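You operate a simulated robot arm through the tools that you are given. There is no shell and no other tool. Be economical: measure what you need, move in short steps, check, and stop when the job is done.

Carry out the task below with a simulated two-armed robot. There is one attempt and no reset: what you move stays moved.

TASK
Pick up the green brush with one hand, pass it to the other hand and put it in the yellow tub on the top of the fitting cart.

Only the result counts: the job must be done as asked and must still hold three seconds after the hand-in. Knocking over, shifting, dropping, spilling or breaking anything else fails it.

THE ROBOT
Two 6-joint arms with three-finger grippers on one trunk, on a base that drives. Base frame: it is fixed to the floor where the robot stands at the start and does not move with it; the origin is under the middle of the robot, x ahead of it, y to its left, z up; the surface under the hand at the start is at about z = 860. Lengths are in mm, angles in degrees, forces in N, time in s.
The left shoulder is at the start at [40, 148, 1370], the right one opposite. With the tool pointing down near the work surface each hand reaches from about 340 to 540 mm from the robot's upright axis, wherever it stands, measured 20 degrees to its own side. Places, roughly: green brush (4x4x11 cm) [500, 100, 900]. Payload 2.69 kg a hand.
The tool frame of a hand sits at the grasp point between the pads (the TCP): z along the fingers, y along the line on which they close. The tips reach 29 mm beyond it. The gripper opens to 120 mm. The gripper's body begins 78 mm behind the TCP.
Orientation is that of the tool frame in the base frame, as [roll, pitch, yaw] about the fixed x, y, z axes, in that order (R = Rz(yaw) Ry(pitch) Rx(roll)). With the fingers straight down and closing along the base's y, the tool's x points along the base's -x, its y along +y and its z along -z.

THE INTERFACE
- The arms move only by the tool drive_tool. It takes "left_series", "right_series" or both (then of equal length, played together; a hand with none holds still); each is a list of rows, each a list of 3 entries, a list of its own where there are three numbers: the shift along the base's x, y, z in units of 20 mm (1.0 is 20 mm), then the turn, a rotation vector about the base's x, y, z in units of 5 degrees (1.0 is 5 degrees), then the opening in per cent of the stroke, from 0 (shut) to 100 (fully open). In form: [[[tx, ty, tz], [ax, ay, az], jaw], ...]. A call has 1 to 8 rows; each row shifts and turns the commanded pose from where the row before left it. A call with a number of a shift or a turn outside -1 to 1 is refused whole. Rows are played at 5 a second. More than 50 mm and 8.6 degrees between two rows, or a gripper value outside its range, and nothing of the call is played. Where a pose cannot be reached the arm comes as near as it can. A force on the tool above 40 N (or 10 N above the force at the start of the call, whichever is more), or a blocked arm, ends the call early, and 0.2 s more pass. Each finger halts on what it meets, pressing with about 22 N; the grip force reading is that of the motor and also rises with nothing between the fingers. The clock runs only during rows and for 0.2 s after the last one: add rows that do not move to give the fingers time. It gives the time, the measured TCP pose, the force on the tool (base axes), the opening and the grip force at its end, in the units of the frame above (readings bear some noise), with the torque about the TCP (base axes, N m) and any sound that the robot's microphone picked up.
- Cameras (640 x 400 px; columns grow to the right, rows downward): "scene" is now at [96, 1, 1577]; the picture's right is [-0.00, -1.00, 0.00], its down [-0.78, 0.00, -0.63] and it looks along [0.63, -0.00, -0.78] (base axes); focal length 269 px, centre (320, 200). "left" rides on the left gripper at [63, 0, -104] in its tool frame; the picture's right is [0.00, 1.00, 0.00], its down [-0.83, 0.00, -0.56] and it looks along [-0.56, 0.00, 0.83] (tool axes); focal length 275 px, centre (320, 200). "right" rides on the right gripper at [63, 0, -104] in its tool frame; the picture's right is [0.01, 1.00, 0.00], its down [-0.83, 0.00, -0.56] and it looks along [-0.56, 0.00, 0.83] (tool axes); focal length 275 px, centre (320, 200). There is no depth. A picture from a camera that has moved, and an enlarged one, comes with that camera's place and axes in the base frame and with its lens.
- get_image(camera): a new picture of that camera. The clock stands still meanwhile.
- move_column(by): slides the trunk up (or, below 0, down) by that many mm; the arms and the scene camera ride with it, the base frame stays. It gives what a move gives, with no picture.
- roll_base(legs): drives the robot by 1 to 6 legs, each [ahead, turn to the left] in mm and degrees, along the robot's own axes; the way and the turn of a leg run together, so that a leg with both is an arc; at most 1500 mm and 180 degrees a leg. The arms and the cameras ride along, it lands a little off, and it stops where it bumps. It gives what a move gives.
- head_to(pan, tilt): turns the head with the scene camera to pan (to the left, within 86 degrees either way) and tilt (down, from -29 to 69), counted from straight ahead of the robot. It gives what a move gives.
- close_up(camera, box): a new picture of the part [left, top, right, bottom] of that camera's present view, enlarged. The clock stands still meanwhile.
- finish_job(): hands the job in; it is judged then, once.

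Go step by step. Nothing tells you exact positions but the pictures and the camera data: compare them with the known pose of the tool, close in by small moves and look again before you grip or let go. The budget is 120 turns and 92 pictures, counting those below and the enlarged ones. Unless the task says otherwise, let go and move clear before handing in, and close with one line.

The tools are called after "Emit:" as name(argument=value, ...) on one line, values as JSON. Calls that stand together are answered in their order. drive_tool: Moves the arms, as the interface text tells. Its arguments: {"type":"object","properties":{"left_series":{"type":"array"},"right_series":{"type":"array"}},"required":[]} The other tools are called the same way: move_column (by) slides the trunk up or down; roll_base (legs) drives the base; head_to (pan, tilt) turns the head that bears the scene camera; get_image (camera) takes a picture; close_up (camera, box) takes an enlarged picture of a part of a camera's view; finish_job () hands the job in.

At the start:

```text
time_s: 0.0
left_tool_pos: [442.8, 296.4, 1000.3]
left_tcp_rot: [179.9, -0.1, 180.0]
left_contact_force: [-0.4, -0.3, 0.6]
left_wrist_torque: [-0.01, 0.01, -0.04]
left_width: 120.1
left_grasp_force: 0.1
right_tool_pos: [516.2, -171.2, 1054.1]
right_tcp_rot: [180.0, -0.1, 179.9]
right_contact_force: [-0.6, -0.3, 0.2]
right_wrist_torque: [0.0, 0.0, -0.03]
right_width: 120.0
right_grasp_force: 0.0
trunk travel left (down, up): [-497.0, 0.0]
robot x, y, heading: [1.3, -0.5, 0.1]
head pan, tilt: [-0.3, 51.3]
```

scene: 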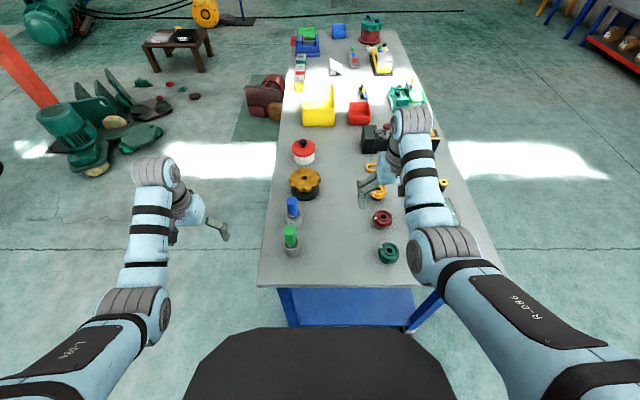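
right: 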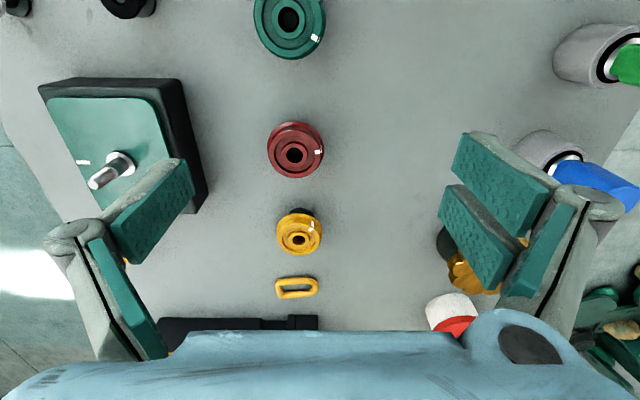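
left: 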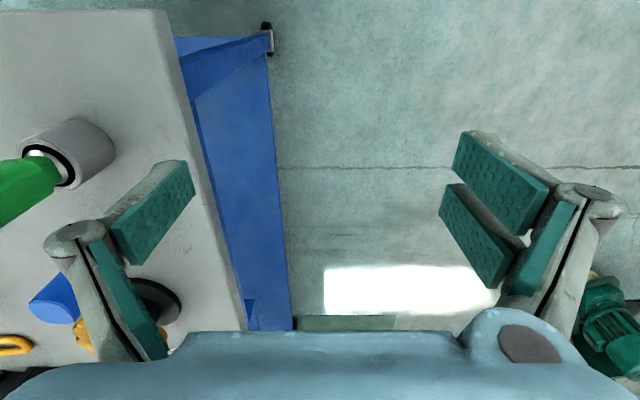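

I see a bench with a green-topped brush near (290, 238) and a yellow bin farther along the bench. I still have to find the fitting cart, so I'll take a closer look at the brush and then look around.

Emit:
close_up(camera="scene", box=[240, 60, 460, 280])

Emit:
head_to(pan=0, tilt=15)

Emit:
get_image(camera="scene")

Emit:
head_to(pan=75, tilt=30)

Emit:
get_image(camera="scene")

Emit:
head_to(pan=-75, tilt=30)

Emit:
get_image(camera="scene")

```text
1.82 times, centred on (350, 170) of scene
camera zoom: at [96.0, 1.0, 1577.0], right [0.0, -1.0, 0.0], down [-0.78, 0.0, -0.63], along [0.63, 0.0, -0.78], focal length 490 px, centre (266, 254)
```

zoom: 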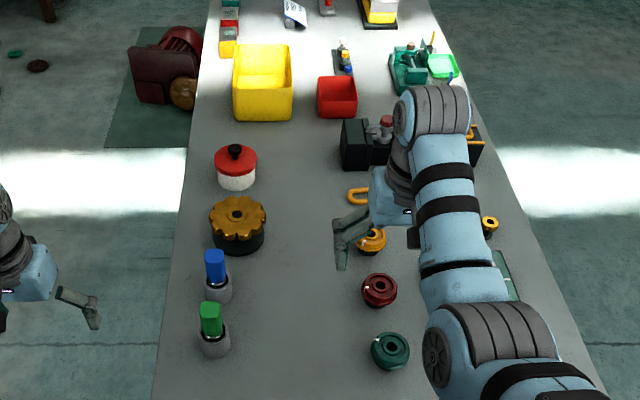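

```text
time_s: 1.0
left_tool_pos: [444.0, 297.6, 999.4]
left_tcp_rot: [180.0, 0.0, 179.9]
left_contact_force: [-0.2, 0.8, -0.3]
left_wrist_torque: [-0.01, -0.03, 0.02]
left_width: 120.0
left_grasp_force: 0.1
right_tool_pos: [514.6, -169.7, 1055.4]
right_tcp_rot: [-180.0, 0.0, 180.0]
right_contact_force: [0.3, -0.2, -0.6]
right_wrist_torque: [0.01, 0.0, 0.01]
right_width: 120.3
right_grasp_force: 0.1
trunk travel left (down, up): [-497.0, 0.0]
robot x, y, heading: [-4.3, 1.0, 0.0]
head pan, tilt: [0.0, 15.0]
```

```text
87 pictures are left
camera scene: at [113.5, 1.3, 1632.4], right [0.0, -1.0, 0.0], down [-0.26, 0.0, -0.97], along [0.97, 0.0, -0.26], focal length 269 px, centre (320, 200)
```

scene: 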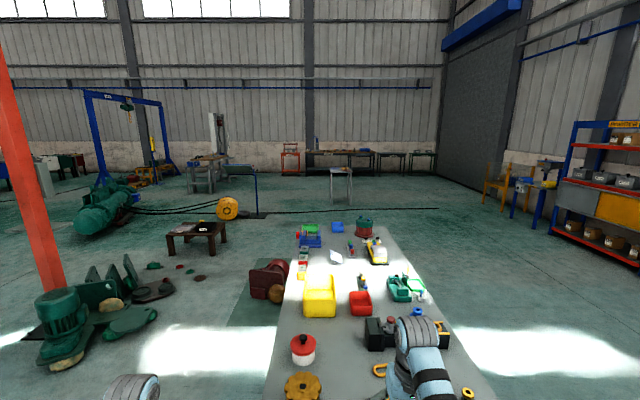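

```text
time_s: 2.5
left_tool_pos: [442.5, 296.7, 1000.5]
left_tcp_rot: [180.0, 0.0, 180.0]
left_contact_force: [-0.4, -0.2, -0.5]
left_wrist_torque: [0.0, -0.04, 0.01]
left_width: 120.1
left_grasp_force: 0.2
right_tool_pos: [514.3, -170.7, 1054.6]
right_tcp_rot: [-180.0, -0.1, -180.0]
right_contact_force: [-0.3, -0.2, 0.1]
right_wrist_torque: [-0.04, 0.01, 0.01]
right_width: 120.1
right_grasp_force: 0.1
trunk travel left (down, up): [-497.0, 0.0]
robot x, y, heading: [-2.5, -0.5, 0.2]
head pan, tilt: [75.0, 30.0]
```

```text
86 pictures are left
camera scene: at [43.7, 88.7, 1608.3], right [0.97, -0.26, 0.0], down [-0.13, -0.48, -0.87], along [0.22, 0.84, -0.5], focal length 269 px, centre (320, 200)
```

scene: 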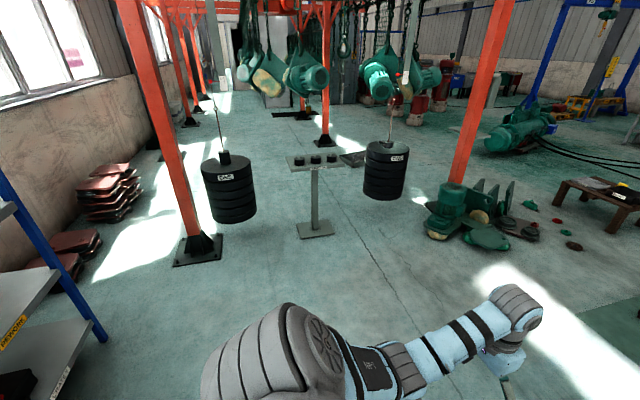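

```text
time_s: 4.8
left_tool_pos: [441.9, 296.4, 1000.1]
left_tcp_rot: [-179.9, 0.1, -180.0]
left_contact_force: [-0.8, 0.4, -0.4]
left_wrist_torque: [-0.01, 0.02, -0.01]
left_width: 120.2
left_grasp_force: 0.0
right_tool_pos: [515.1, -170.2, 1053.7]
right_tcp_rot: [180.0, 0.0, -180.0]
right_contact_force: [0.2, -0.8, 0.1]
right_wrist_torque: [0.02, -0.02, 0.0]
right_width: 120.2
right_grasp_force: 0.2
trunk travel left (down, up): [-497.0, 0.0]
robot x, y, heading: [-0.9, 1.6, -0.1]
head pan, tilt: [-75.0, 30.0]
```

```text
85 pictures are left
camera scene: at [43.6, -86.0, 1608.3], right [-0.97, -0.26, 0.0], down [-0.13, 0.48, -0.87], along [0.22, -0.84, -0.5], focal length 269 px, centre (320, 200)
```

scene: 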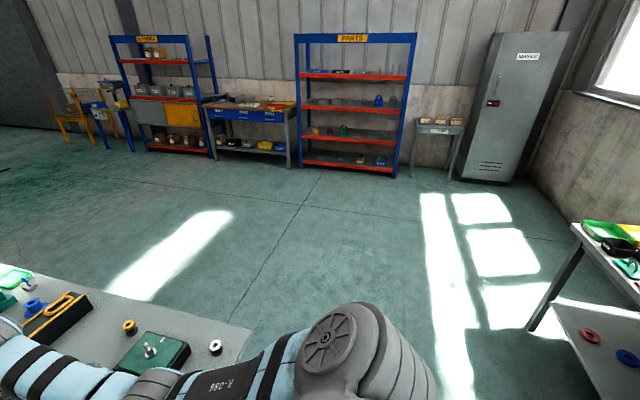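

There are shelf carts behind me on both sides. I'll read their labels.

Emit:
head_to(pan=-86, tilt=40)

Emit:
get_image(camera="scene")

Emit:
head_to(pan=86, tilt=40)

Emit:
get_image(camera="scene")

Emit:
close_up(camera="scene", box=[0, 160, 240, 400])

```text
time_s: 5.6
left_tool_pos: [443.2, 297.5, 1000.4]
left_tcp_rot: [179.9, -0.1, -180.0]
left_contact_force: [0.8, 0.3, 0.4]
left_wrist_torque: [0.0, -0.04, 0.01]
left_width: 120.1
left_grasp_force: 0.1
right_tool_pos: [512.9, -170.3, 1055.0]
right_tcp_rot: [-179.9, 0.0, -180.0]
right_contact_force: [0.1, 1.0, 0.2]
right_wrist_torque: [0.0, -0.01, 0.0]
right_width: 120.0
right_grasp_force: 0.1
trunk travel left (down, up): [-497.0, 0.0]
robot x, y, heading: [-0.3, 3.2, -0.2]
head pan, tilt: [-85.9, 40.0]
```

```text
84 pictures are left
camera scene: at [26.2, -83.5, 1593.0], right [-1.0, -0.07, 0.0], down [-0.05, 0.64, -0.77], along [0.05, -0.76, -0.64], focal length 269 px, centre (320, 200)
```

scene: 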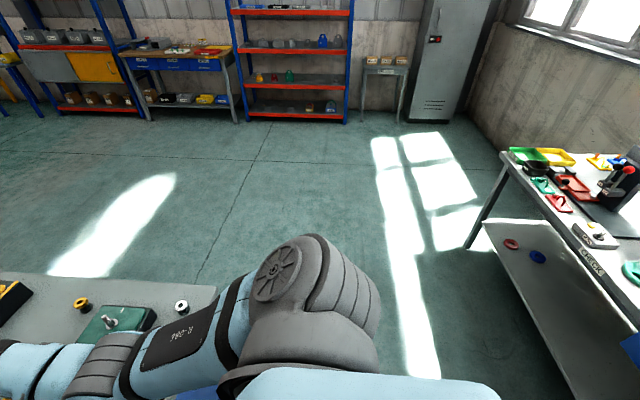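

```text
time_s: 8.2
left_tool_pos: [442.6, 297.6, 999.7]
left_tcp_rot: [-180.0, 0.0, 179.9]
left_contact_force: [0.2, 0.4, 0.3]
left_wrist_torque: [0.03, -0.02, 0.04]
left_width: 120.1
left_grasp_force: 0.0
right_tool_pos: [514.1, -170.4, 1055.5]
right_tcp_rot: [180.0, 0.1, 180.0]
right_contact_force: [-0.4, 0.1, -0.4]
right_wrist_torque: [0.02, 0.01, 0.03]
right_width: 120.1
right_grasp_force: 0.0
trunk travel left (down, up): [-497.0, 0.0]
robot x, y, heading: [2.4, 0.3, 0.2]
head pan, tilt: [85.9, 40.0]
```

```text
83 pictures are left
camera scene: at [26.2, 86.1, 1592.9], right [1.0, -0.07, 0.0], down [-0.05, -0.64, -0.77], along [0.05, 0.76, -0.64], focal length 269 px, centre (320, 200)
```

scene: 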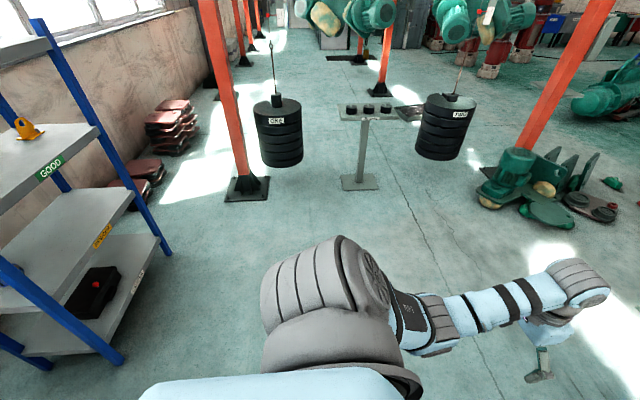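

```text
1.67 times, centred on (120, 280) of scene
camera zoom: at [26.2, 86.1, 1592.9], right [1.0, -0.07, 0.0], down [-0.05, -0.64, -0.77], along [0.05, 0.76, -0.64], focal length 449 px, centre (653, 67)
```

zoom: 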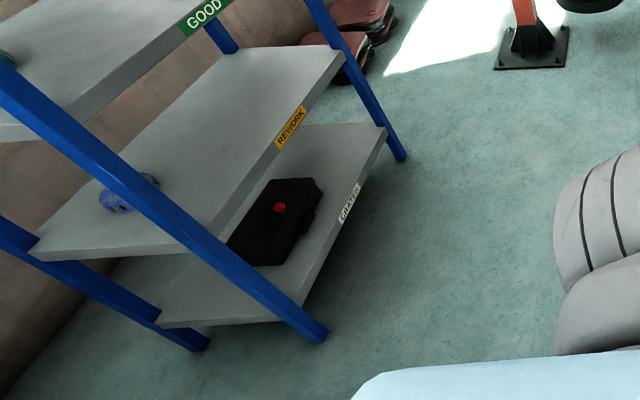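

Now I'll look closely at the brush from the left hand camera.

Emit:
close_up(camera="left", box=[0, 100, 160, 260])

Emit:
head_to(pan=0, tilt=60)

Emit:
close_up(camera="scene", box=[220, 120, 400, 260])

```text
2.50 times, centred on (80, 180) of left
camera zoom: at [380.6, 298.4, 1104.1], right [0.0, 1.0, 0.0], down [0.83, 0.0, 0.56], along [0.56, 0.0, -0.83], focal length 688 px, centre (920, 250)
```

zoom: 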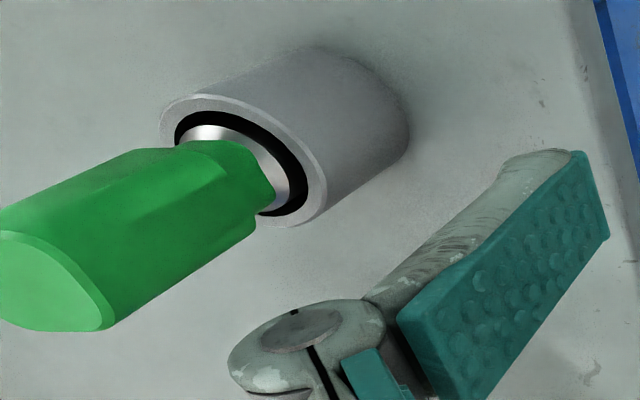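

```text
time_s: 9.8
left_tool_pos: [443.0, 296.7, 999.4]
left_tcp_rot: [180.0, 0.0, 180.0]
left_contact_force: [-0.1, 0.5, 0.3]
left_wrist_torque: [-0.02, 0.01, 0.03]
left_width: 120.2
left_grasp_force: 0.0
right_tool_pos: [514.2, -170.1, 1054.5]
right_tcp_rot: [-180.0, 0.0, 180.0]
right_contact_force: [0.9, -0.2, -1.3]
right_wrist_torque: [-0.01, 0.0, 0.02]
right_width: 119.7
right_grasp_force: 0.0
trunk travel left (down, up): [-497.0, 0.0]
robot x, y, heading: [-1.9, 0.2, 0.2]
head pan, tilt: [0.0, 60.0]
```

```text
2.86 times, centred on (310, 190) of scene
camera zoom: at [86.8, 1.4, 1566.2], right [0.0, -1.0, 0.0], down [-0.87, 0.0, -0.5], along [0.5, 0.0, -0.87], focal length 769 px, centre (349, 229)
```

zoom: 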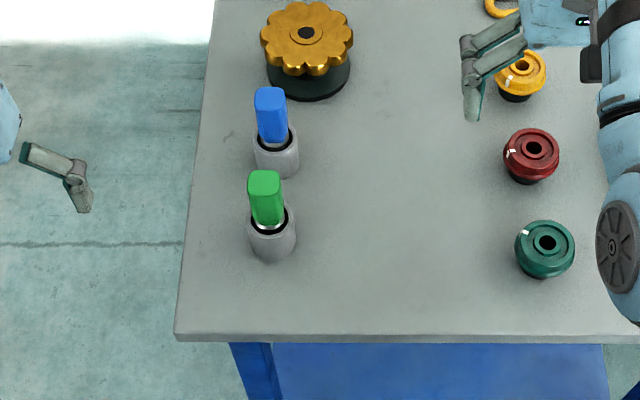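

The green brush stands in a grey cup at about (482, 81). The cup rim is at about z 902 and the top of the handle at about 968. The cup has to stay, so I'll bring the left hand over the handle to grip it above the rim.

Emit:
drive_tool(left_series=[[[0, 0, 1], [0, 0, 0], 100], [[0, -0.8, 1], [0, 0, 0], 80], [[0.3, -1, 0], [0, 0, 0], 70], [[0.3, -1, 0], [0, 0, 0], 65], [[0.3, -1, 0], [0, 0, 0], 65], [[0.3, -1, 0], [0, 0, 0], 65], [[0.3, -1, 0], [0, 0, 0], 65], [[0.2, -1, 0], [0, 0, 0], 65]])

Emit:
drive_tool(left_series=[[[0.1, -1, 0], [0, 0, 0], 65], [[0.1, -1, 0], [0, 0, 0], 65], [[0, -1, 0], [0, 0, 0], 65], [[0, -1, 0], [0, 0, 0], 65], [[0, 0, 0], [0, 0, 0], 65]])

Emit:
get_image(camera="left")

Emit:
get_image(camera="scene")

```text
time_s: 11.6
left_tool_pos: [497.7, 166.3, 1014.3]
left_tcp_rot: [180.0, -0.1, 179.9]
left_contact_force: [1.0, 1.2, 0.3]
left_wrist_torque: [-0.03, 0.0, 0.0]
left_width: 78.3
left_grasp_force: 0.1
left hand out of reach, approached as far as the arm can: row 1, 2
right_tool_pos: [515.6, -171.5, 1054.7]
right_tcp_rot: [180.0, 0.1, -180.0]
right_contact_force: [-0.1, 0.1, -0.1]
right_wrist_torque: [0.01, 0.0, -0.01]
right_width: 119.8
right_grasp_force: 0.1
trunk travel left (down, up): [-497.0, 0.0]
robot x, y, heading: [1.8, -0.1, -0.2]
head pan, tilt: [0.0, 60.0]
```

```text
time_s: 12.8
left_tool_pos: [502.3, 88.1, 1014.6]
left_tcp_rot: [179.9, 0.0, 180.0]
left_contact_force: [0.8, -0.2, 0.5]
left_wrist_torque: [-0.01, -0.02, -0.01]
left_width: 77.9
left_grasp_force: 0.0
right_tool_pos: [515.4, -171.3, 1054.9]
right_tcp_rot: [179.9, 0.0, 179.9]
right_contact_force: [-0.9, 0.2, 0.5]
right_wrist_torque: [-0.01, 0.04, 0.0]
right_width: 119.8
right_grasp_force: 0.0
trunk travel left (down, up): [-497.0, 0.0]
robot x, y, heading: [-4.8, 0.0, 0.2]
head pan, tilt: [0.0, 60.0]
```

```text
79 pictures are left
camera left: at [438.5, 89.2, 1118.7], right [0.0, 1.0, 0.0], down [0.83, 0.0, 0.56], along [0.56, 0.0, -0.83], focal length 275 px, centre (320, 200)
```

left: 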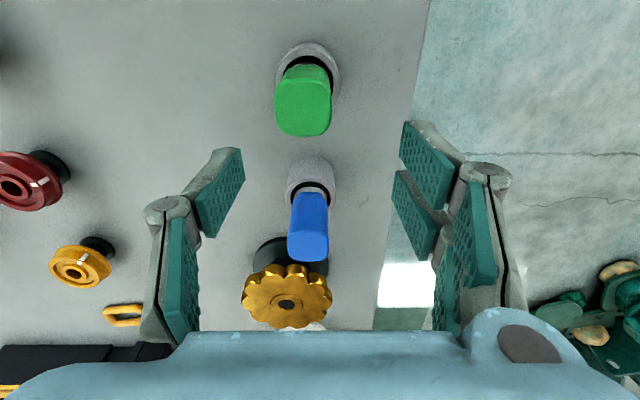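

```text
78 pictures are left
camera scene: at [86.9, 1.0, 1566.1], right [0.0, -1.0, 0.0], down [-0.87, 0.0, -0.5], along [0.5, 0.0, -0.87], focal length 269 px, centre (320, 200)
```

scene: 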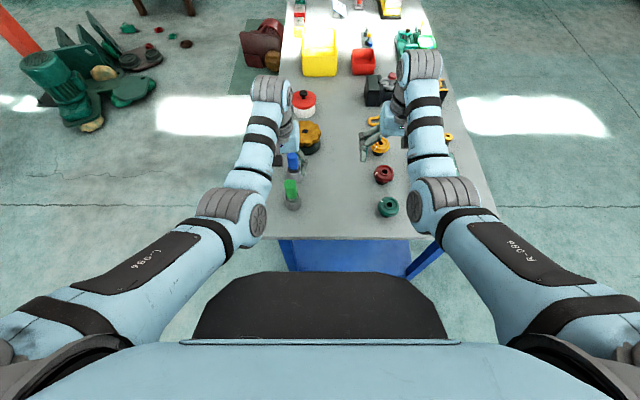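

The handle sits at about (480, 80). I'll correct by (-21, -8) and go down part of the way.

Emit:
drive_tool(left_series=[[[-1, -0.4, 0], [0, 0, 0], 65], [[-0.05, 0, -0.7], [0, 0, 0], 65], [[0, 0, -0.8], [0, 0, 0], 65], [[0, 0, 0], [0, 0, 0], 65]])

Emit:
get_image(camera="left")

```text
time_s: 13.8
left_tool_pos: [480.4, 79.2, 984.2]
left_tcp_rot: [179.9, -0.1, 179.9]
left_contact_force: [0.6, -0.4, 0.5]
left_wrist_torque: [-0.01, -0.01, 0.0]
left_width: 78.1
left_grasp_force: 0.0
right_tool_pos: [514.0, -170.8, 1055.0]
right_tcp_rot: [-179.9, -0.1, -179.9]
right_contact_force: [-0.6, -0.1, -0.2]
right_wrist_torque: [-0.01, -0.01, 0.02]
right_width: 119.9
right_grasp_force: 0.0
trunk travel left (down, up): [-497.0, 0.0]
robot x, y, heading: [-1.8, -4.5, 0.2]
head pan, tilt: [0.0, 60.0]
```

```text
77 pictures are left
camera left: at [417.1, 81.3, 1088.7], right [0.0, 1.0, 0.0], down [0.83, 0.0, 0.56], along [0.56, 0.0, -0.83], focal length 275 px, centre (320, 200)
```

left: 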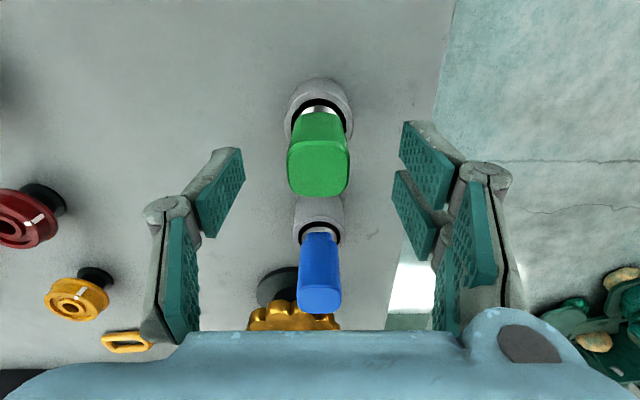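

The hand is centred over the handle. I'll go down to z of about 948 and close.

Emit:
drive_tool(left_series=[[[0, 0, -0.9], [0, 0, 0], 65], [[0, 0, -0.9], [0, 0, 0], 65], [[0, 0, 0], [0, 0, 0], 65], [[0, 0, 0], [0, 0, 40], 30]])

Emit:
get_image(camera="left")

```text
refused: 40 is not a number from -1 to 1
```

```text
76 pictures are left
camera left: at [417.1, 81.3, 1088.7], right [0.0, 1.0, 0.0], down [0.83, 0.0, 0.56], along [0.56, 0.0, -0.83], focal length 275 px, centre (320, 200)
```

left: 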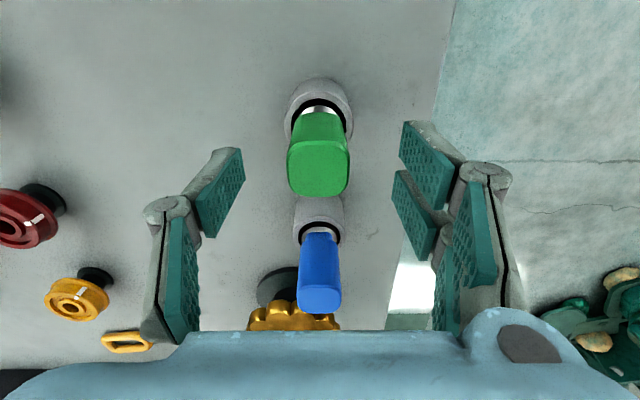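

The call was refused because I put a wrong number in the turn entry. I'll send it again corrected, going down only.

Emit:
drive_tool(left_series=[[[0, 0, -0.9], [0, 0, 0], 65], [[0, 0, -0.9], [0, 0, 0], 65], [[0, 0, 0], [0, 0, 0], 65]])

Emit:
get_image(camera="left")

Emit:
close_up(camera="scene", box=[240, 120, 340, 220])

```text
time_s: 14.6
left_tool_pos: [481.1, 79.0, 948.2]
left_tcp_rot: [180.0, 0.0, 180.0]
left_contact_force: [-0.8, -0.7, 0.1]
left_wrist_torque: [-0.02, 0.01, 0.0]
left_width: 77.9
left_grasp_force: 0.0
right_tool_pos: [515.3, -170.0, 1054.7]
right_tcp_rot: [-180.0, 0.0, 179.9]
right_contact_force: [0.0, -0.5, 0.6]
right_wrist_torque: [0.02, 0.01, -0.01]
right_width: 120.2
right_grasp_force: 0.0
trunk travel left (down, up): [-497.0, 0.0]
robot x, y, heading: [-0.3, -1.6, -0.1]
head pan, tilt: [0.0, 60.0]
```

```text
75 pictures are left
camera left: at [417.6, 80.7, 1052.7], right [0.0, 1.0, 0.0], down [0.83, 0.0, 0.56], along [0.56, 0.0, -0.83], focal length 275 px, centre (320, 200)
```

left: 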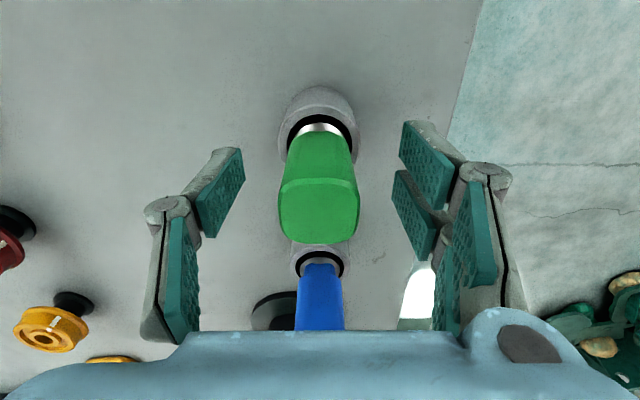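

```text
4.00 times, centred on (290, 170) of scene
camera zoom: at [86.6, 1.0, 1566.2], right [0.0, -1.0, 0.0], down [-0.87, 0.0, -0.5], along [0.5, 0.0, -0.87], focal length 1077 px, centre (440, 320)
```

zoom: 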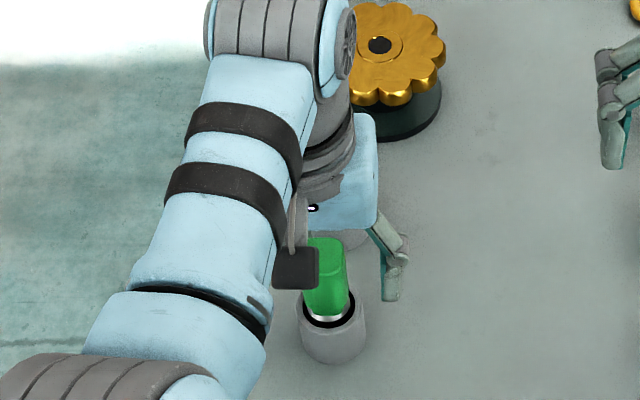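

The handle is between the pads, so I'll close.

Emit:
drive_tool(left_series=[[[0, 0, 0], [0, 0, 0], 40], [[0, 0, 0], [0, 0, 0], 25], [[0, 0, 0], [0, 0, 0], 10], [[0, 0, 0], [0, 0, 0], 0], [[0, 0, 0], [0, 0, 0], 0], [[0, 0, 0], [0, 0, 0], 0]])

Emit:
get_image(camera="left")

```text
time_s: 16.0
left_tool_pos: [481.5, 79.3, 949.0]
left_tcp_rot: [-179.9, 0.0, -179.9]
left_contact_force: [-1.0, 0.2, -0.6]
left_wrist_torque: [0.04, 0.01, -0.05]
left_width: 28.7
left_grasp_force: 22.3
right_tool_pos: [514.8, -170.3, 1055.0]
right_tcp_rot: [180.0, -0.1, 180.0]
right_contact_force: [-0.2, -0.1, 0.0]
right_wrist_torque: [-0.02, 0.0, 0.0]
right_width: 120.0
right_grasp_force: 0.2
trunk travel left (down, up): [-497.0, 0.0]
robot x, y, heading: [-2.8, -1.4, -0.3]
head pan, tilt: [0.0, 60.0]
```

```text
73 pictures are left
camera left: at [417.8, 80.8, 1052.8], right [0.0, 1.0, 0.0], down [0.83, 0.0, 0.56], along [0.56, 0.0, -0.83], focal length 275 px, centre (320, 200)
```

left: 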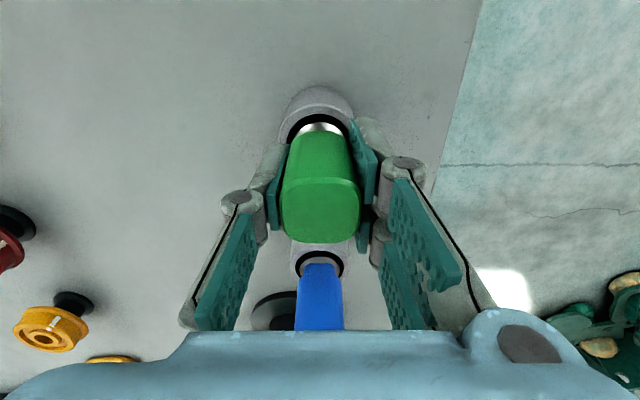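

The grip holds at 28.7 mm. I'll lift straight up and check that the cup stays behind.

Emit:
drive_tool(left_series=[[[0, 0, 0.4], [0, 0, 0], 0], [[0, 0, 0.6], [0, 0, 0], 0], [[0, 0, 0.8], [0, 0, 0], 0], [[0, 0, 0.8], [0, 0, 0], 0], [[0, 0, 0.8], [0, 0, 0], 0], [[0, 0, 0], [0, 0, 0], 0]])

Emit:
get_image(camera="left")

Emit:
close_up(camera="scene", box=[240, 120, 340, 220])

```text
time_s: 17.4
left_tool_pos: [480.6, 78.8, 1015.0]
left_tcp_rot: [-179.9, 0.0, 180.0]
left_contact_force: [0.5, 0.3, -0.6]
left_wrist_torque: [-0.01, 0.02, 0.0]
left_width: 28.5
left_grasp_force: 21.7
right_tool_pos: [514.7, -170.8, 1055.4]
right_tcp_rot: [179.9, 0.1, -179.9]
right_contact_force: [-0.3, 0.8, 1.2]
right_wrist_torque: [0.03, 0.0, 0.01]
right_width: 120.0
right_grasp_force: 0.1
trunk travel left (down, up): [-497.0, 0.0]
robot x, y, heading: [4.2, -3.1, 0.2]
head pan, tilt: [0.0, 60.0]
```

```text
72 pictures are left
camera left: at [417.8, 80.7, 1120.7], right [0.0, 1.0, 0.0], down [0.83, 0.0, 0.56], along [0.56, 0.0, -0.83], focal length 275 px, centre (320, 200)
```

left: 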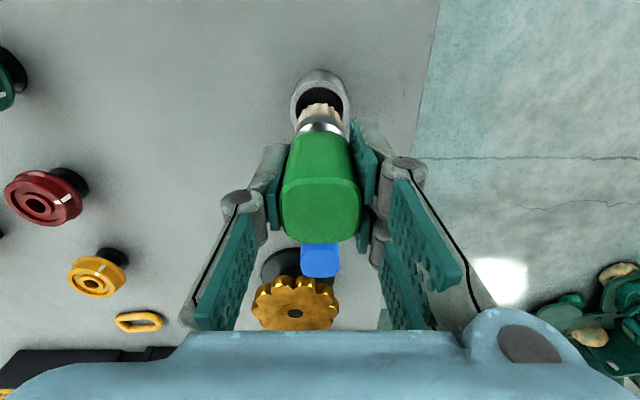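

```text
4.00 times, centred on (290, 170) of scene
camera zoom: at [86.9, 1.2, 1566.1], right [0.0, -1.0, 0.0], down [-0.87, 0.0, -0.5], along [0.5, 0.0, -0.87], focal length 1077 px, centre (440, 320)
```

zoom: 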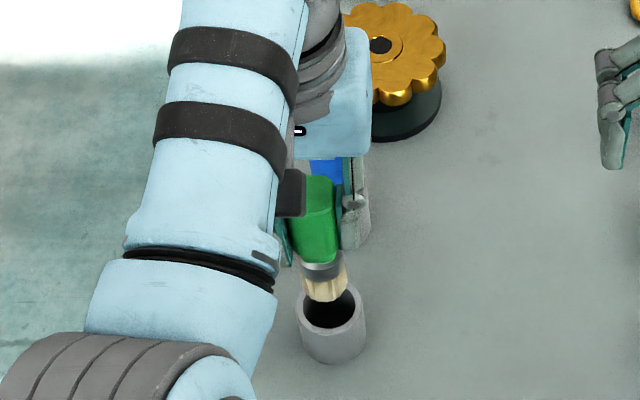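

The brush is out and the cup stayed upright. For the handover I'll turn the left hand so the brush lies horizontally with the bristles toward -Y. The right hand, pointing down and yawed 90°, can then grip the ferrule from above.

Emit:
drive_tool(left_series=[[[0, 0, 0.8], [0, 0, 0], 0], [[0, 0.2, 0.6], [-1, 0, 0], 0], [[0, 0.2, 0.4], [-1, 0, 0], 0], [[0, 0.2, 0], [-1, 0, 0], 0], [[0, 0.2, 0], [-1, 0, 0], 0], [[0, 0.2, 0], [-1, 0, 0], 0], [[0, 0.2, 0], [-1, 0, 0], 0], [[0, 0, 0], [0, 0, 0], 0]])

Emit:
get_image(camera="scene")

```text
time_s: 19.2
left_tool_pos: [484.6, 103.4, 1048.8]
left_tcp_rot: [-150.1, -0.1, 180.0]
left_contact_force: [0.0, -0.4, -0.4]
left_wrist_torque: [0.01, -0.02, 0.02]
left_width: 28.8
left_grasp_force: 21.9
left hand out of reach, approached as far as the arm can: row 3
right_tool_pos: [515.2, -171.5, 1056.3]
right_tcp_rot: [180.0, -0.1, 179.9]
right_contact_force: [-0.5, -1.1, 0.1]
right_wrist_torque: [0.01, 0.02, 0.04]
right_width: 119.9
right_grasp_force: 0.0
trunk travel left (down, up): [-497.0, 0.0]
robot x, y, heading: [1.1, -1.1, 0.1]
head pan, tilt: [0.0, 60.0]
```

```text
70 pictures are left
camera scene: at [86.9, 1.1, 1566.1], right [0.0, -1.0, 0.0], down [-0.87, 0.0, -0.5], along [0.5, 0.0, -0.87], focal length 269 px, centre (320, 200)
```

scene: 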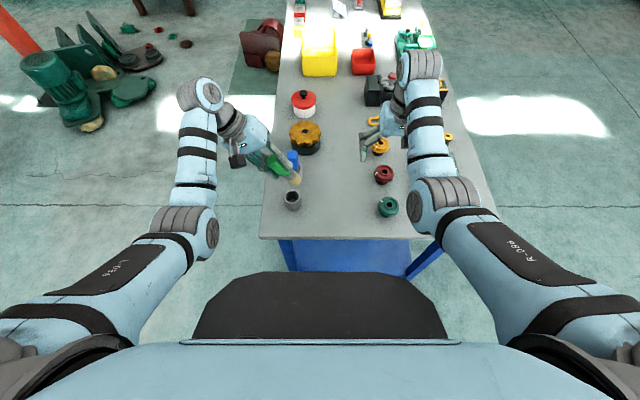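

This works. I'll keep rolling the left hand and yaw the right hand by +90° at the same time.

Emit:
drive_tool(left_series=[[[0, 0, 0], [-1, 0, 0], 0], [[0, 0, 0], [-1, 0, 0], 0], [[0, 0, 0], [-1, 0, 0], 0], [[0, 0, 0], [-1, 0, 0], 0], [[0, 0, 0], [-1, 0, 0], 0], [[0, 0, 0], [-1, 0, 0], 0], [[0, 0, 0], [-1, 0, 0], 0], [[0, 0, 0], [-1, 0, 0], 0]], right_series=[[[0, 0, 0], [0, 0, 1], 100], [[0, 0, 0], [0, 0, 1], 80], [[0, 0, 0], [0, 0, 1], 70], [[0, 0, 0], [0, 0, 1], 70], [[0, 0, 0], [0, 0, 1], 70], [[0, 0, 0], [0, 0, 1], 70], [[0, 0, 0], [0, 0, 1], 70], [[0, 0, 0], [0, 0, 1], 70]])

Emit:
drive_tool(left_series=[[[0, 0, 0], [-1, 0, 0], 0], [[0, 0, 0], [-1, 0, 0], 0], [[0, 0, 0], [-1, 0, 0], 0], [[0, 0, 0], [-1, 0, 0], 0], [[0, 0, 0], [0, 0, 0], 0], [[0, 0, 0], [0, 0, 0], 0], [[0, 0, 0], [0, 0, 0], 0], [[0, 0, 0], [0, 0, 0], 0]], right_series=[[[0, 0, 0], [0, 0, 1], 70], [[0, 0, 0], [0, 0, 1], 70], [[0, 0, 0], [0, 0, 1], 70], [[0, 0, 0], [0, 0, 1], 70], [[0, 0, 0], [0, 0, 1], 70], [[0, 0, 0], [0, 0, 1], 70], [[0, 0, 0], [0, 0, 1], 70], [[0, 0, 0], [0, 0, 1], 70]])

Emit:
get_image(camera="scene")

```text
time_s: 21.0
left_tool_pos: [485.7, 102.1, 1048.3]
left_tcp_rot: [-110.0, -0.1, -180.0]
left_contact_force: [0.8, 0.2, -2.2]
left_wrist_torque: [0.02, 0.02, 0.0]
left_width: 29.2
left_grasp_force: 21.6
right_tool_pos: [514.9, -170.6, 1055.1]
right_tcp_rot: [-179.9, 0.0, -139.9]
right_contact_force: [-0.3, -0.6, 0.0]
right_wrist_torque: [-0.03, 0.0, 0.01]
right_width: 84.2
right_grasp_force: 0.1
trunk travel left (down, up): [-497.0, 0.0]
robot x, y, heading: [-0.2, 0.3, 0.0]
head pan, tilt: [0.0, 60.0]
```

```text
time_s: 22.8
left_tool_pos: [464.4, 93.4, 1061.5]
left_tcp_rot: [-90.0, 0.0, 179.9]
left_contact_force: [-1.0, 0.1, 0.7]
left_wrist_torque: [0.03, -0.01, 0.02]
left_width: 28.5
left_grasp_force: 22.5
left hand out of reach, approached as far as the arm can: row 2, 3, 4
right_tool_pos: [515.0, -171.8, 1053.8]
right_tcp_rot: [-180.0, 0.0, -99.9]
right_contact_force: [-0.3, 0.6, 0.0]
right_wrist_torque: [0.01, -0.01, 0.02]
right_width: 83.8
right_grasp_force: 0.0
trunk travel left (down, up): [-497.0, 0.0]
robot x, y, heading: [-2.8, -2.6, 0.0]
head pan, tilt: [0.0, 60.0]
```

```text
69 pictures are left
camera scene: at [87.1, 1.2, 1566.1], right [0.0, -1.0, 0.0], down [-0.87, 0.0, -0.5], along [0.5, 0.0, -0.87], focal length 269 px, centre (320, 200)
```

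scene: 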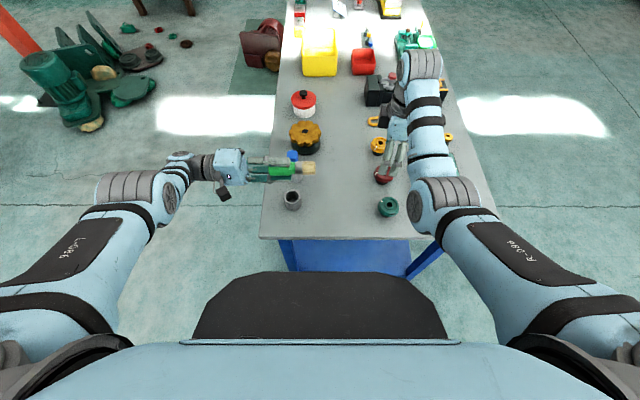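

The brush is now horizontal. I'll lower the left hand and move it toward the middle, and finish the right yaw while moving it to the brush's x.

Emit:
drive_tool(left_series=[[[0, -0.6, -0.5], [0, 0, 0], 0], [[0, -0.6, -0.5], [0, 0, 0], 0], [[0, -0.6, -0.5], [0, 0, 0], 0], [[0, -0.6, -0.5], [0, 0, 0], 0], [[0, 0, 0], [0, 0, 0], 0]], right_series=[[[-0.5, 0, 0.4], [0, 0, 1], 70], [[-0.5, 0, 0.4], [0, 0, 1], 70], [[-0.5, 0, 0.4], [0, 0, 0], 70], [[-0.5, 0, 0.4], [0, 0, 0], 70], [[-0.5, 0, 0], [0, 0, 0], 70]])

Emit:
get_image(camera="right")

Emit:
close_up(camera="scene", box=[200, 110, 440, 250])

```text
time_s: 24.0
left_tool_pos: [449.5, 43.7, 1032.9]
left_tcp_rot: [-90.0, 0.1, 180.0]
left_contact_force: [0.0, -0.6, -0.7]
left_wrist_torque: [-0.01, 0.02, 0.0]
left_width: 29.1
left_grasp_force: 21.7
left hand out of reach, approached as far as the arm can: row 2, 4
right_tool_pos: [505.6, -168.2, 1055.1]
right_tcp_rot: [-179.9, 0.0, -89.9]
right_contact_force: [0.5, -0.3, -0.8]
right_wrist_torque: [0.0, -0.03, -0.02]
right_width: 83.9
right_grasp_force: 0.1
right hand out of reach, approached as far as the arm can: row 1, 2, 3, 4, 5
trunk travel left (down, up): [-497.0, 0.0]
robot x, y, heading: [0.9, -2.4, -0.0]
head pan, tilt: [0.0, 60.0]
```

```text
68 pictures are left
camera right: at [505.5, -231.2, 1160.6], right [-1.0, -0.01, 0.0], down [-0.01, 0.83, 0.56], along [0.0, 0.56, -0.83], focal length 275 px, centre (320, 200)
```

right: 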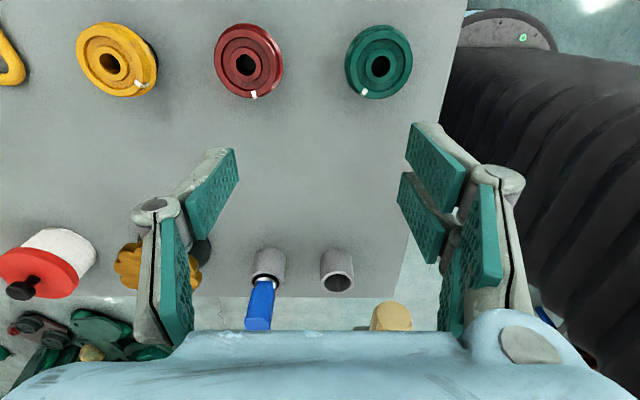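

```text
2.67 times, centred on (320, 180) of scene
camera zoom: at [86.2, 1.4, 1566.2], right [0.0, -1.0, 0.0], down [-0.87, 0.0, -0.5], along [0.5, 0.0, -0.87], focal length 718 px, centre (320, 253)
```

zoom: 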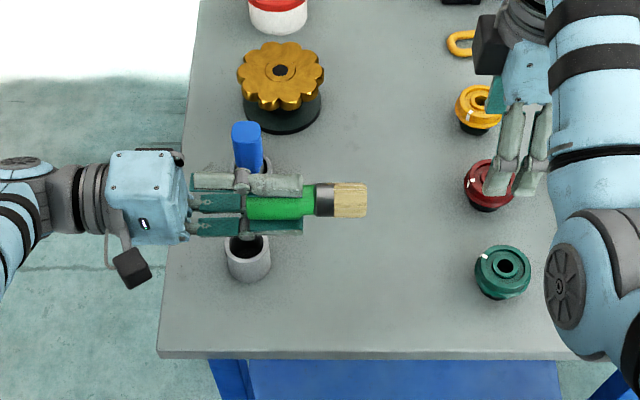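

Close-in heights are limited by how far the arms can fold, so I'll meet at about x 485 and z 1000. The right hand will approach along +y with open fingers straddling the bristle end.

Emit:
drive_tool(left_series=[[[0.6, 0, -0.5], [0, 0, 0], 0], [[0.6, 0, -0.5], [0, 0, 0], 0], [[0.6, 0, -0.5], [0, 0, 0], 0], [[0, 0, 0], [0, 0, 0], 0]], right_series=[[[0, 0.8, -0.9], [0, 0, 0], 70], [[0, 0.8, -0.9], [0, 0, 0], 70], [[-0.5, 0.8, -0.9], [0, 0, 0], 70], [[-0.5, 0, 0], [0, 0, 0], 70]])

Emit:
get_image(camera="right")

Emit:
close_up(camera="scene", box=[200, 110, 440, 250])

```text
time_s: 25.0
left_tool_pos: [450.8, 42.1, 1031.1]
left_tcp_rot: [-90.1, 0.0, 180.0]
left_contact_force: [-0.7, -1.0, -0.4]
left_wrist_torque: [0.03, -0.02, 0.01]
left_width: 28.9
left_grasp_force: 22.0
left hand out of reach, approached as far as the arm can: row 1, 2, 3
right_tool_pos: [485.5, -120.5, 1000.4]
right_tcp_rot: [-179.9, 0.1, -89.9]
right_contact_force: [1.0, -0.2, 0.6]
right_wrist_torque: [-0.01, -0.04, -0.06]
right_width: 83.8
right_grasp_force: 0.1
trunk travel left (down, up): [-497.0, 0.0]
robot x, y, heading: [-1.5, 2.0, 0.0]
head pan, tilt: [0.0, 60.0]
```

```text
66 pictures are left
camera right: at [484.9, -183.2, 1105.7], right [-1.0, -0.01, 0.0], down [0.0, 0.83, 0.56], along [0.0, 0.56, -0.83], focal length 275 px, centre (320, 200)
```

right: 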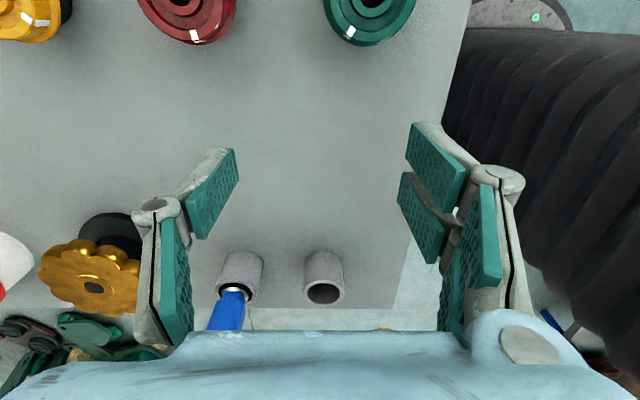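

```text
2.67 times, centred on (320, 180) of scene
camera zoom: at [86.3, 1.1, 1566.2], right [0.0, -1.0, 0.0], down [-0.87, 0.0, -0.5], along [0.5, 0.0, -0.87], focal length 718 px, centre (320, 253)
```

zoom: 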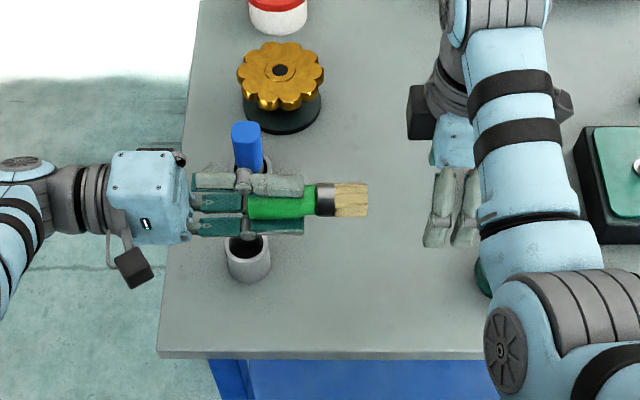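

The left hand did not follow, so that pose is outside its reach when horizontal. I'll probe lower and farther back in y.

Emit:
drive_tool(left_series=[[[-0.6, 0.5, 0], [0, 0, 0], 0], [[-0.6, 0.5, 0], [0, 0, 0], 0], [[-0.6, 0.5, 0], [0, 0, 0], 0], [[0, 0, 0], [0, 0, 0], 0]])

```text
time_s: 26.0
left_tool_pos: [431.2, 75.0, 1016.9]
left_tcp_rot: [-89.8, 0.1, 179.8]
left_contact_force: [-0.4, -0.3, -0.5]
left_wrist_torque: [0.01, -0.01, 0.02]
left_width: 28.7
left_grasp_force: 21.7
left hand out of reach, approached as far as the arm can: row 1, 2, 3
right_tool_pos: [485.8, -119.9, 1000.5]
right_tcp_rot: [180.0, 0.0, -90.0]
right_contact_force: [0.0, -0.1, 0.8]
right_wrist_torque: [-0.02, 0.03, -0.05]
right_width: 84.1
right_grasp_force: 0.2
trunk travel left (down, up): [-497.0, 0.0]
robot x, y, heading: [2.2, 1.3, 0.2]
head pan, tilt: [0.0, 60.0]
```

The horizontal tool pose hits maximum reach. I'll tilt the left hand back 25° to gain reach, and tilt the right hand 20° to stay square to the brush.

Emit:
drive_tool(left_series=[[[0, 0, 0.2], [1, 0, 0], 0], [[0, 0, 0.2], [1, 0, 0], 0], [[0, 0, 0.2], [1, 0, 0], 0], [[0, 0, 0.2], [1, 0, 0], 0], [[0, 0, 0.2], [1, 0, 0], 0], [[0, 0, 0], [0, 0, 0], 0]], right_series=[[[0, 0, 0], [0, 0, 0], 70], [[0, 0, 0], [1, 0, 0], 70], [[0, 0, 0], [1, 0, 0], 70], [[0, 0, 0], [1, 0, 0], 70], [[0, 0, 0], [1, 0, 0], 70], [[0, 0, 0], [0, 0, 0], 70]])

Emit:
get_image(camera="scene")

Emit:
get_image(camera="right")

```text
time_s: 27.4
left_tool_pos: [487.4, 85.6, 997.1]
left_tcp_rot: [-115.1, -0.1, 179.9]
left_contact_force: [-0.2, -0.2, -0.5]
left_wrist_torque: [0.0, -0.02, 0.0]
left_width: 28.7
left_grasp_force: 21.8
left hand out of reach, approached as far as the arm can: row 1, 2, 3, 4, 5
right_tool_pos: [485.9, -120.4, 1001.1]
right_tcp_rot: [-180.0, 20.1, -90.0]
right_contact_force: [0.0, 1.1, 0.1]
right_wrist_torque: [0.0, -0.03, 0.03]
right_width: 84.2
right_grasp_force: 0.1
trunk travel left (down, up): [-497.0, 0.0]
robot x, y, heading: [-1.4, -0.0, 0.1]
head pan, tilt: [0.0, 60.0]
```

```text
64 pictures are left
camera scene: at [86.9, 1.2, 1566.1], right [0.0, -1.0, 0.0], down [-0.87, 0.0, -0.5], along [0.5, 0.0, -0.87], focal length 269 px, centre (320, 200)
```

scene: 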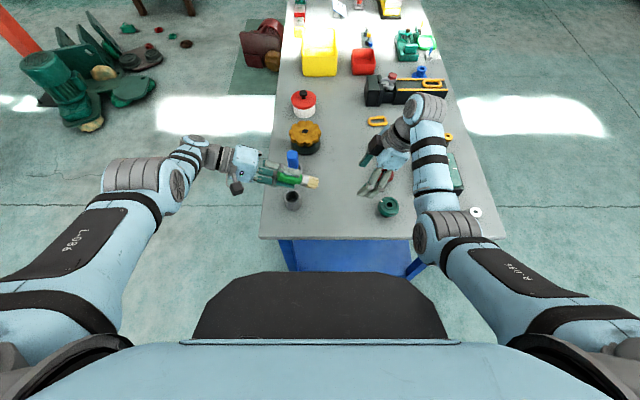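

```text
63 pictures are left
camera right: at [485.4, -215.5, 1077.9], right [-1.0, 0.0, 0.0], down [0.0, 0.59, 0.81], along [0.0, 0.81, -0.59], focal length 275 px, centre (320, 200)
```

right: 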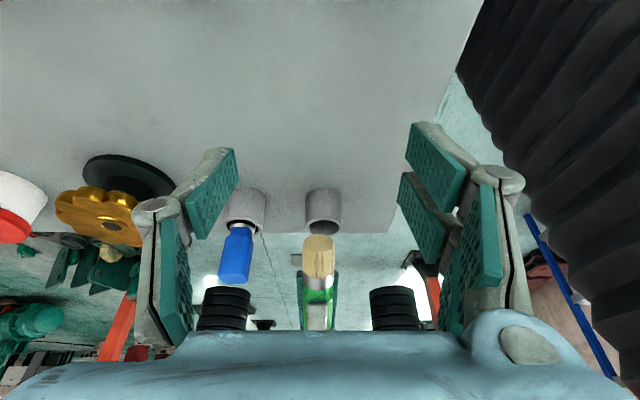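

The brush is centred in the right camera. The ferrule and bristle joint is at about (487, 33, 973), so I'll slide the right hand in most of the way and check.

Emit:
drive_tool(right_series=[[[0, 0.9, -0.3], [0, 0, 0], 70], [[0, 0.9, -0.3], [0, 0, 0], 70], [[0, 0.9, -0.3], [0, 0, 0], 70], [[0, 0.9, -0.3], [0, 0, 0], 70], [[0.1, 0.9, -0.2], [0, 0, 0], 70], [[0, 0.9, 0], [0, 0, 0], 70], [[0, 0, 0], [0, 0, 0], 70]])

Emit:
get_image(camera="right")

Emit:
close_up(camera="scene", box=[240, 110, 400, 230])

```text
time_s: 29.0
left_tool_pos: [487.5, 86.1, 996.4]
left_tcp_rot: [-114.9, -0.2, 179.9]
left_contact_force: [0.6, -0.5, -0.5]
left_wrist_torque: [0.04, -0.03, -0.01]
left_width: 28.9
left_grasp_force: 21.9
right_tool_pos: [488.0, -12.1, 972.8]
right_tcp_rot: [-180.0, 20.0, -90.0]
right_contact_force: [-0.3, -0.6, 0.3]
right_wrist_torque: [0.0, 0.01, -0.02]
right_width: 84.0
right_grasp_force: 0.1
trunk travel left (down, up): [-497.0, 0.0]
robot x, y, heading: [-2.7, 0.5, -0.1]
head pan, tilt: [0.0, 60.0]
```

```text
62 pictures are left
camera right: at [487.5, -106.9, 1050.0], right [-1.0, 0.0, 0.0], down [0.0, 0.59, 0.81], along [0.0, 0.81, -0.59], focal length 275 px, centre (320, 200)
```

right: 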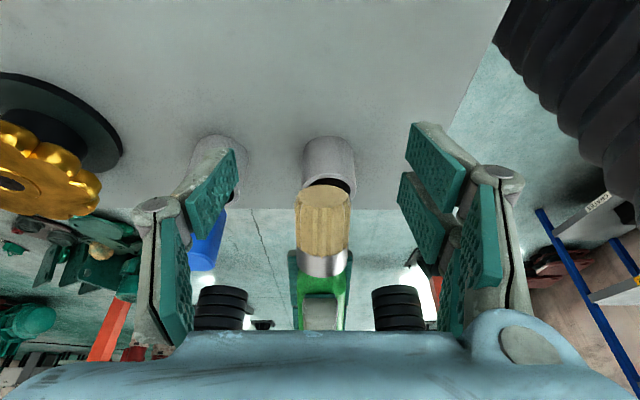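

```text
3.33 times, centred on (320, 170) of scene
camera zoom: at [86.8, 1.2, 1566.1], right [0.0, -1.0, 0.0], down [-0.87, 0.0, -0.5], along [0.5, 0.0, -0.87], focal length 898 px, centre (320, 300)
```

zoom: 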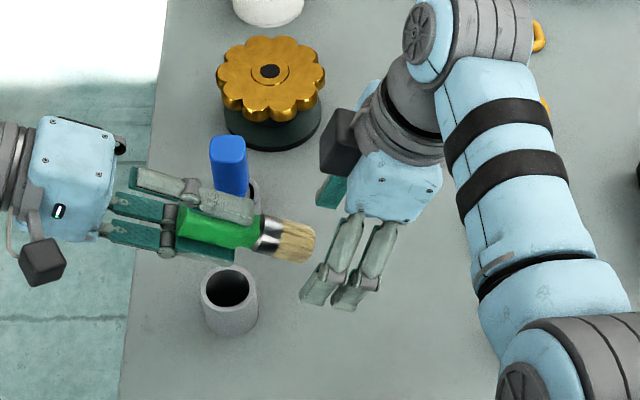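

It's aligned, so I'll advance 45 mm more.

Emit:
drive_tool(right_series=[[[0, 0.75, 0], [0, 0, 0], 70], [[0, 0.75, 0], [0, 0, 0], 70], [[0, 0.75, 0], [0, 0, 0], 70], [[0, 0, 0], [0, 0, 0], 70]])

Emit:
get_image(camera="right")

Emit:
close_up(camera="scene", box=[240, 110, 400, 230])

```text
time_s: 30.0
left_tool_pos: [487.7, 86.3, 995.5]
left_tcp_rot: [-114.9, -0.1, 179.9]
left_contact_force: [0.3, -0.1, -0.7]
left_wrist_torque: [0.05, 0.0, -0.02]
left_width: 28.8
left_grasp_force: 21.8
right_tool_pos: [487.4, 32.7, 972.5]
right_tcp_rot: [179.9, 20.1, -90.1]
right_contact_force: [0.6, -0.9, -0.6]
right_wrist_torque: [0.0, 0.02, 0.02]
right_width: 83.8
right_grasp_force: 0.1
trunk travel left (down, up): [-497.0, 0.0]
robot x, y, heading: [2.4, 1.5, 0.2]
head pan, tilt: [0.0, 60.0]
```

```text
60 pictures are left
camera right: at [487.6, -61.7, 1050.0], right [-1.0, -0.01, 0.0], down [0.0, 0.59, 0.81], along [0.0, 0.81, -0.59], focal length 275 px, centre (320, 200)
```

right: 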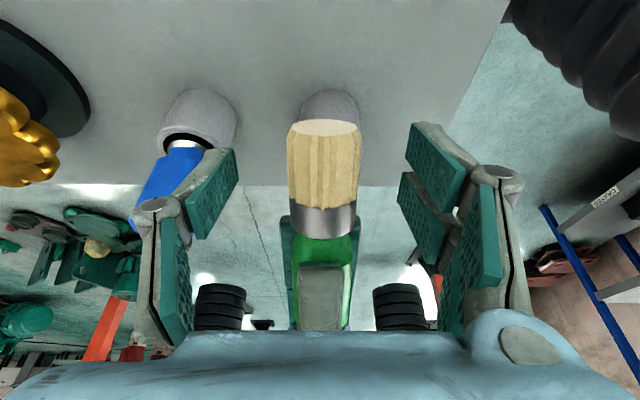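

```text
3.33 times, centred on (320, 170) of scene
camera zoom: at [86.9, 1.2, 1566.1], right [0.0, -1.0, 0.0], down [-0.87, 0.0, -0.5], along [0.5, 0.0, -0.87], focal length 898 px, centre (320, 300)
```

zoom: 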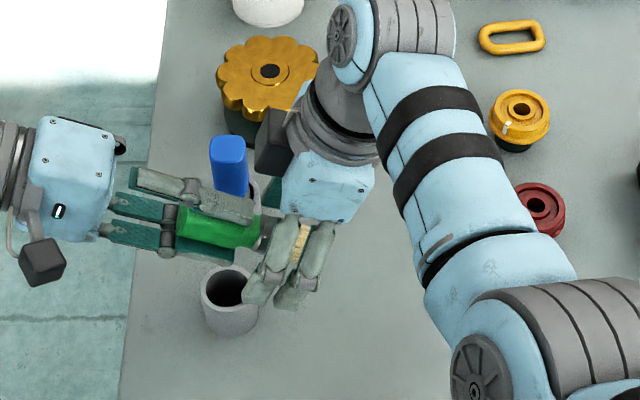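

The right fingers straddle the ferrule and bristles, so I'll close the right hand.

Emit:
drive_tool(right_series=[[[0, 0, 0], [0, 0, 0], 45], [[0, 0, 0], [0, 0, 0], 25], [[0, 0, 0], [0, 0, 0], 10], [[0, 0, 0], [0, 0, 0], 0], [[0, 0, 0], [0, 0, 0], 0], [[0, 0, 0], [0, 0, 0], 0]])

Emit:
get_image(camera="right")

```text
time_s: 31.4
left_tool_pos: [487.7, 86.5, 997.0]
left_tcp_rot: [-114.9, 0.0, 180.0]
left_contact_force: [16.4, -0.4, -6.2]
left_wrist_torque: [0.1, -0.32, 0.54]
left_width: 29.0
left_grasp_force: 22.1
right_tool_pos: [487.0, 32.3, 972.8]
right_tcp_rot: [179.9, 20.1, -90.0]
right_contact_force: [-16.7, 0.0, 5.3]
right_wrist_torque: [0.2, -0.06, 0.3]
right_width: 28.4
right_grasp_force: 21.1
trunk travel left (down, up): [-497.0, 0.0]
robot x, y, heading: [1.5, 2.8, -0.0]
head pan, tilt: [0.0, 60.0]
```

```text
58 pictures are left
camera right: at [487.3, -61.6, 1049.8], right [-1.0, -0.01, 0.0], down [0.0, 0.59, 0.81], along [0.0, 0.81, -0.59], focal length 275 px, centre (320, 200)
```

right: 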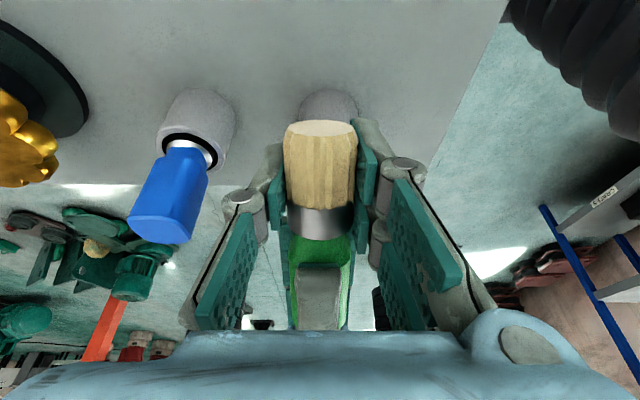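

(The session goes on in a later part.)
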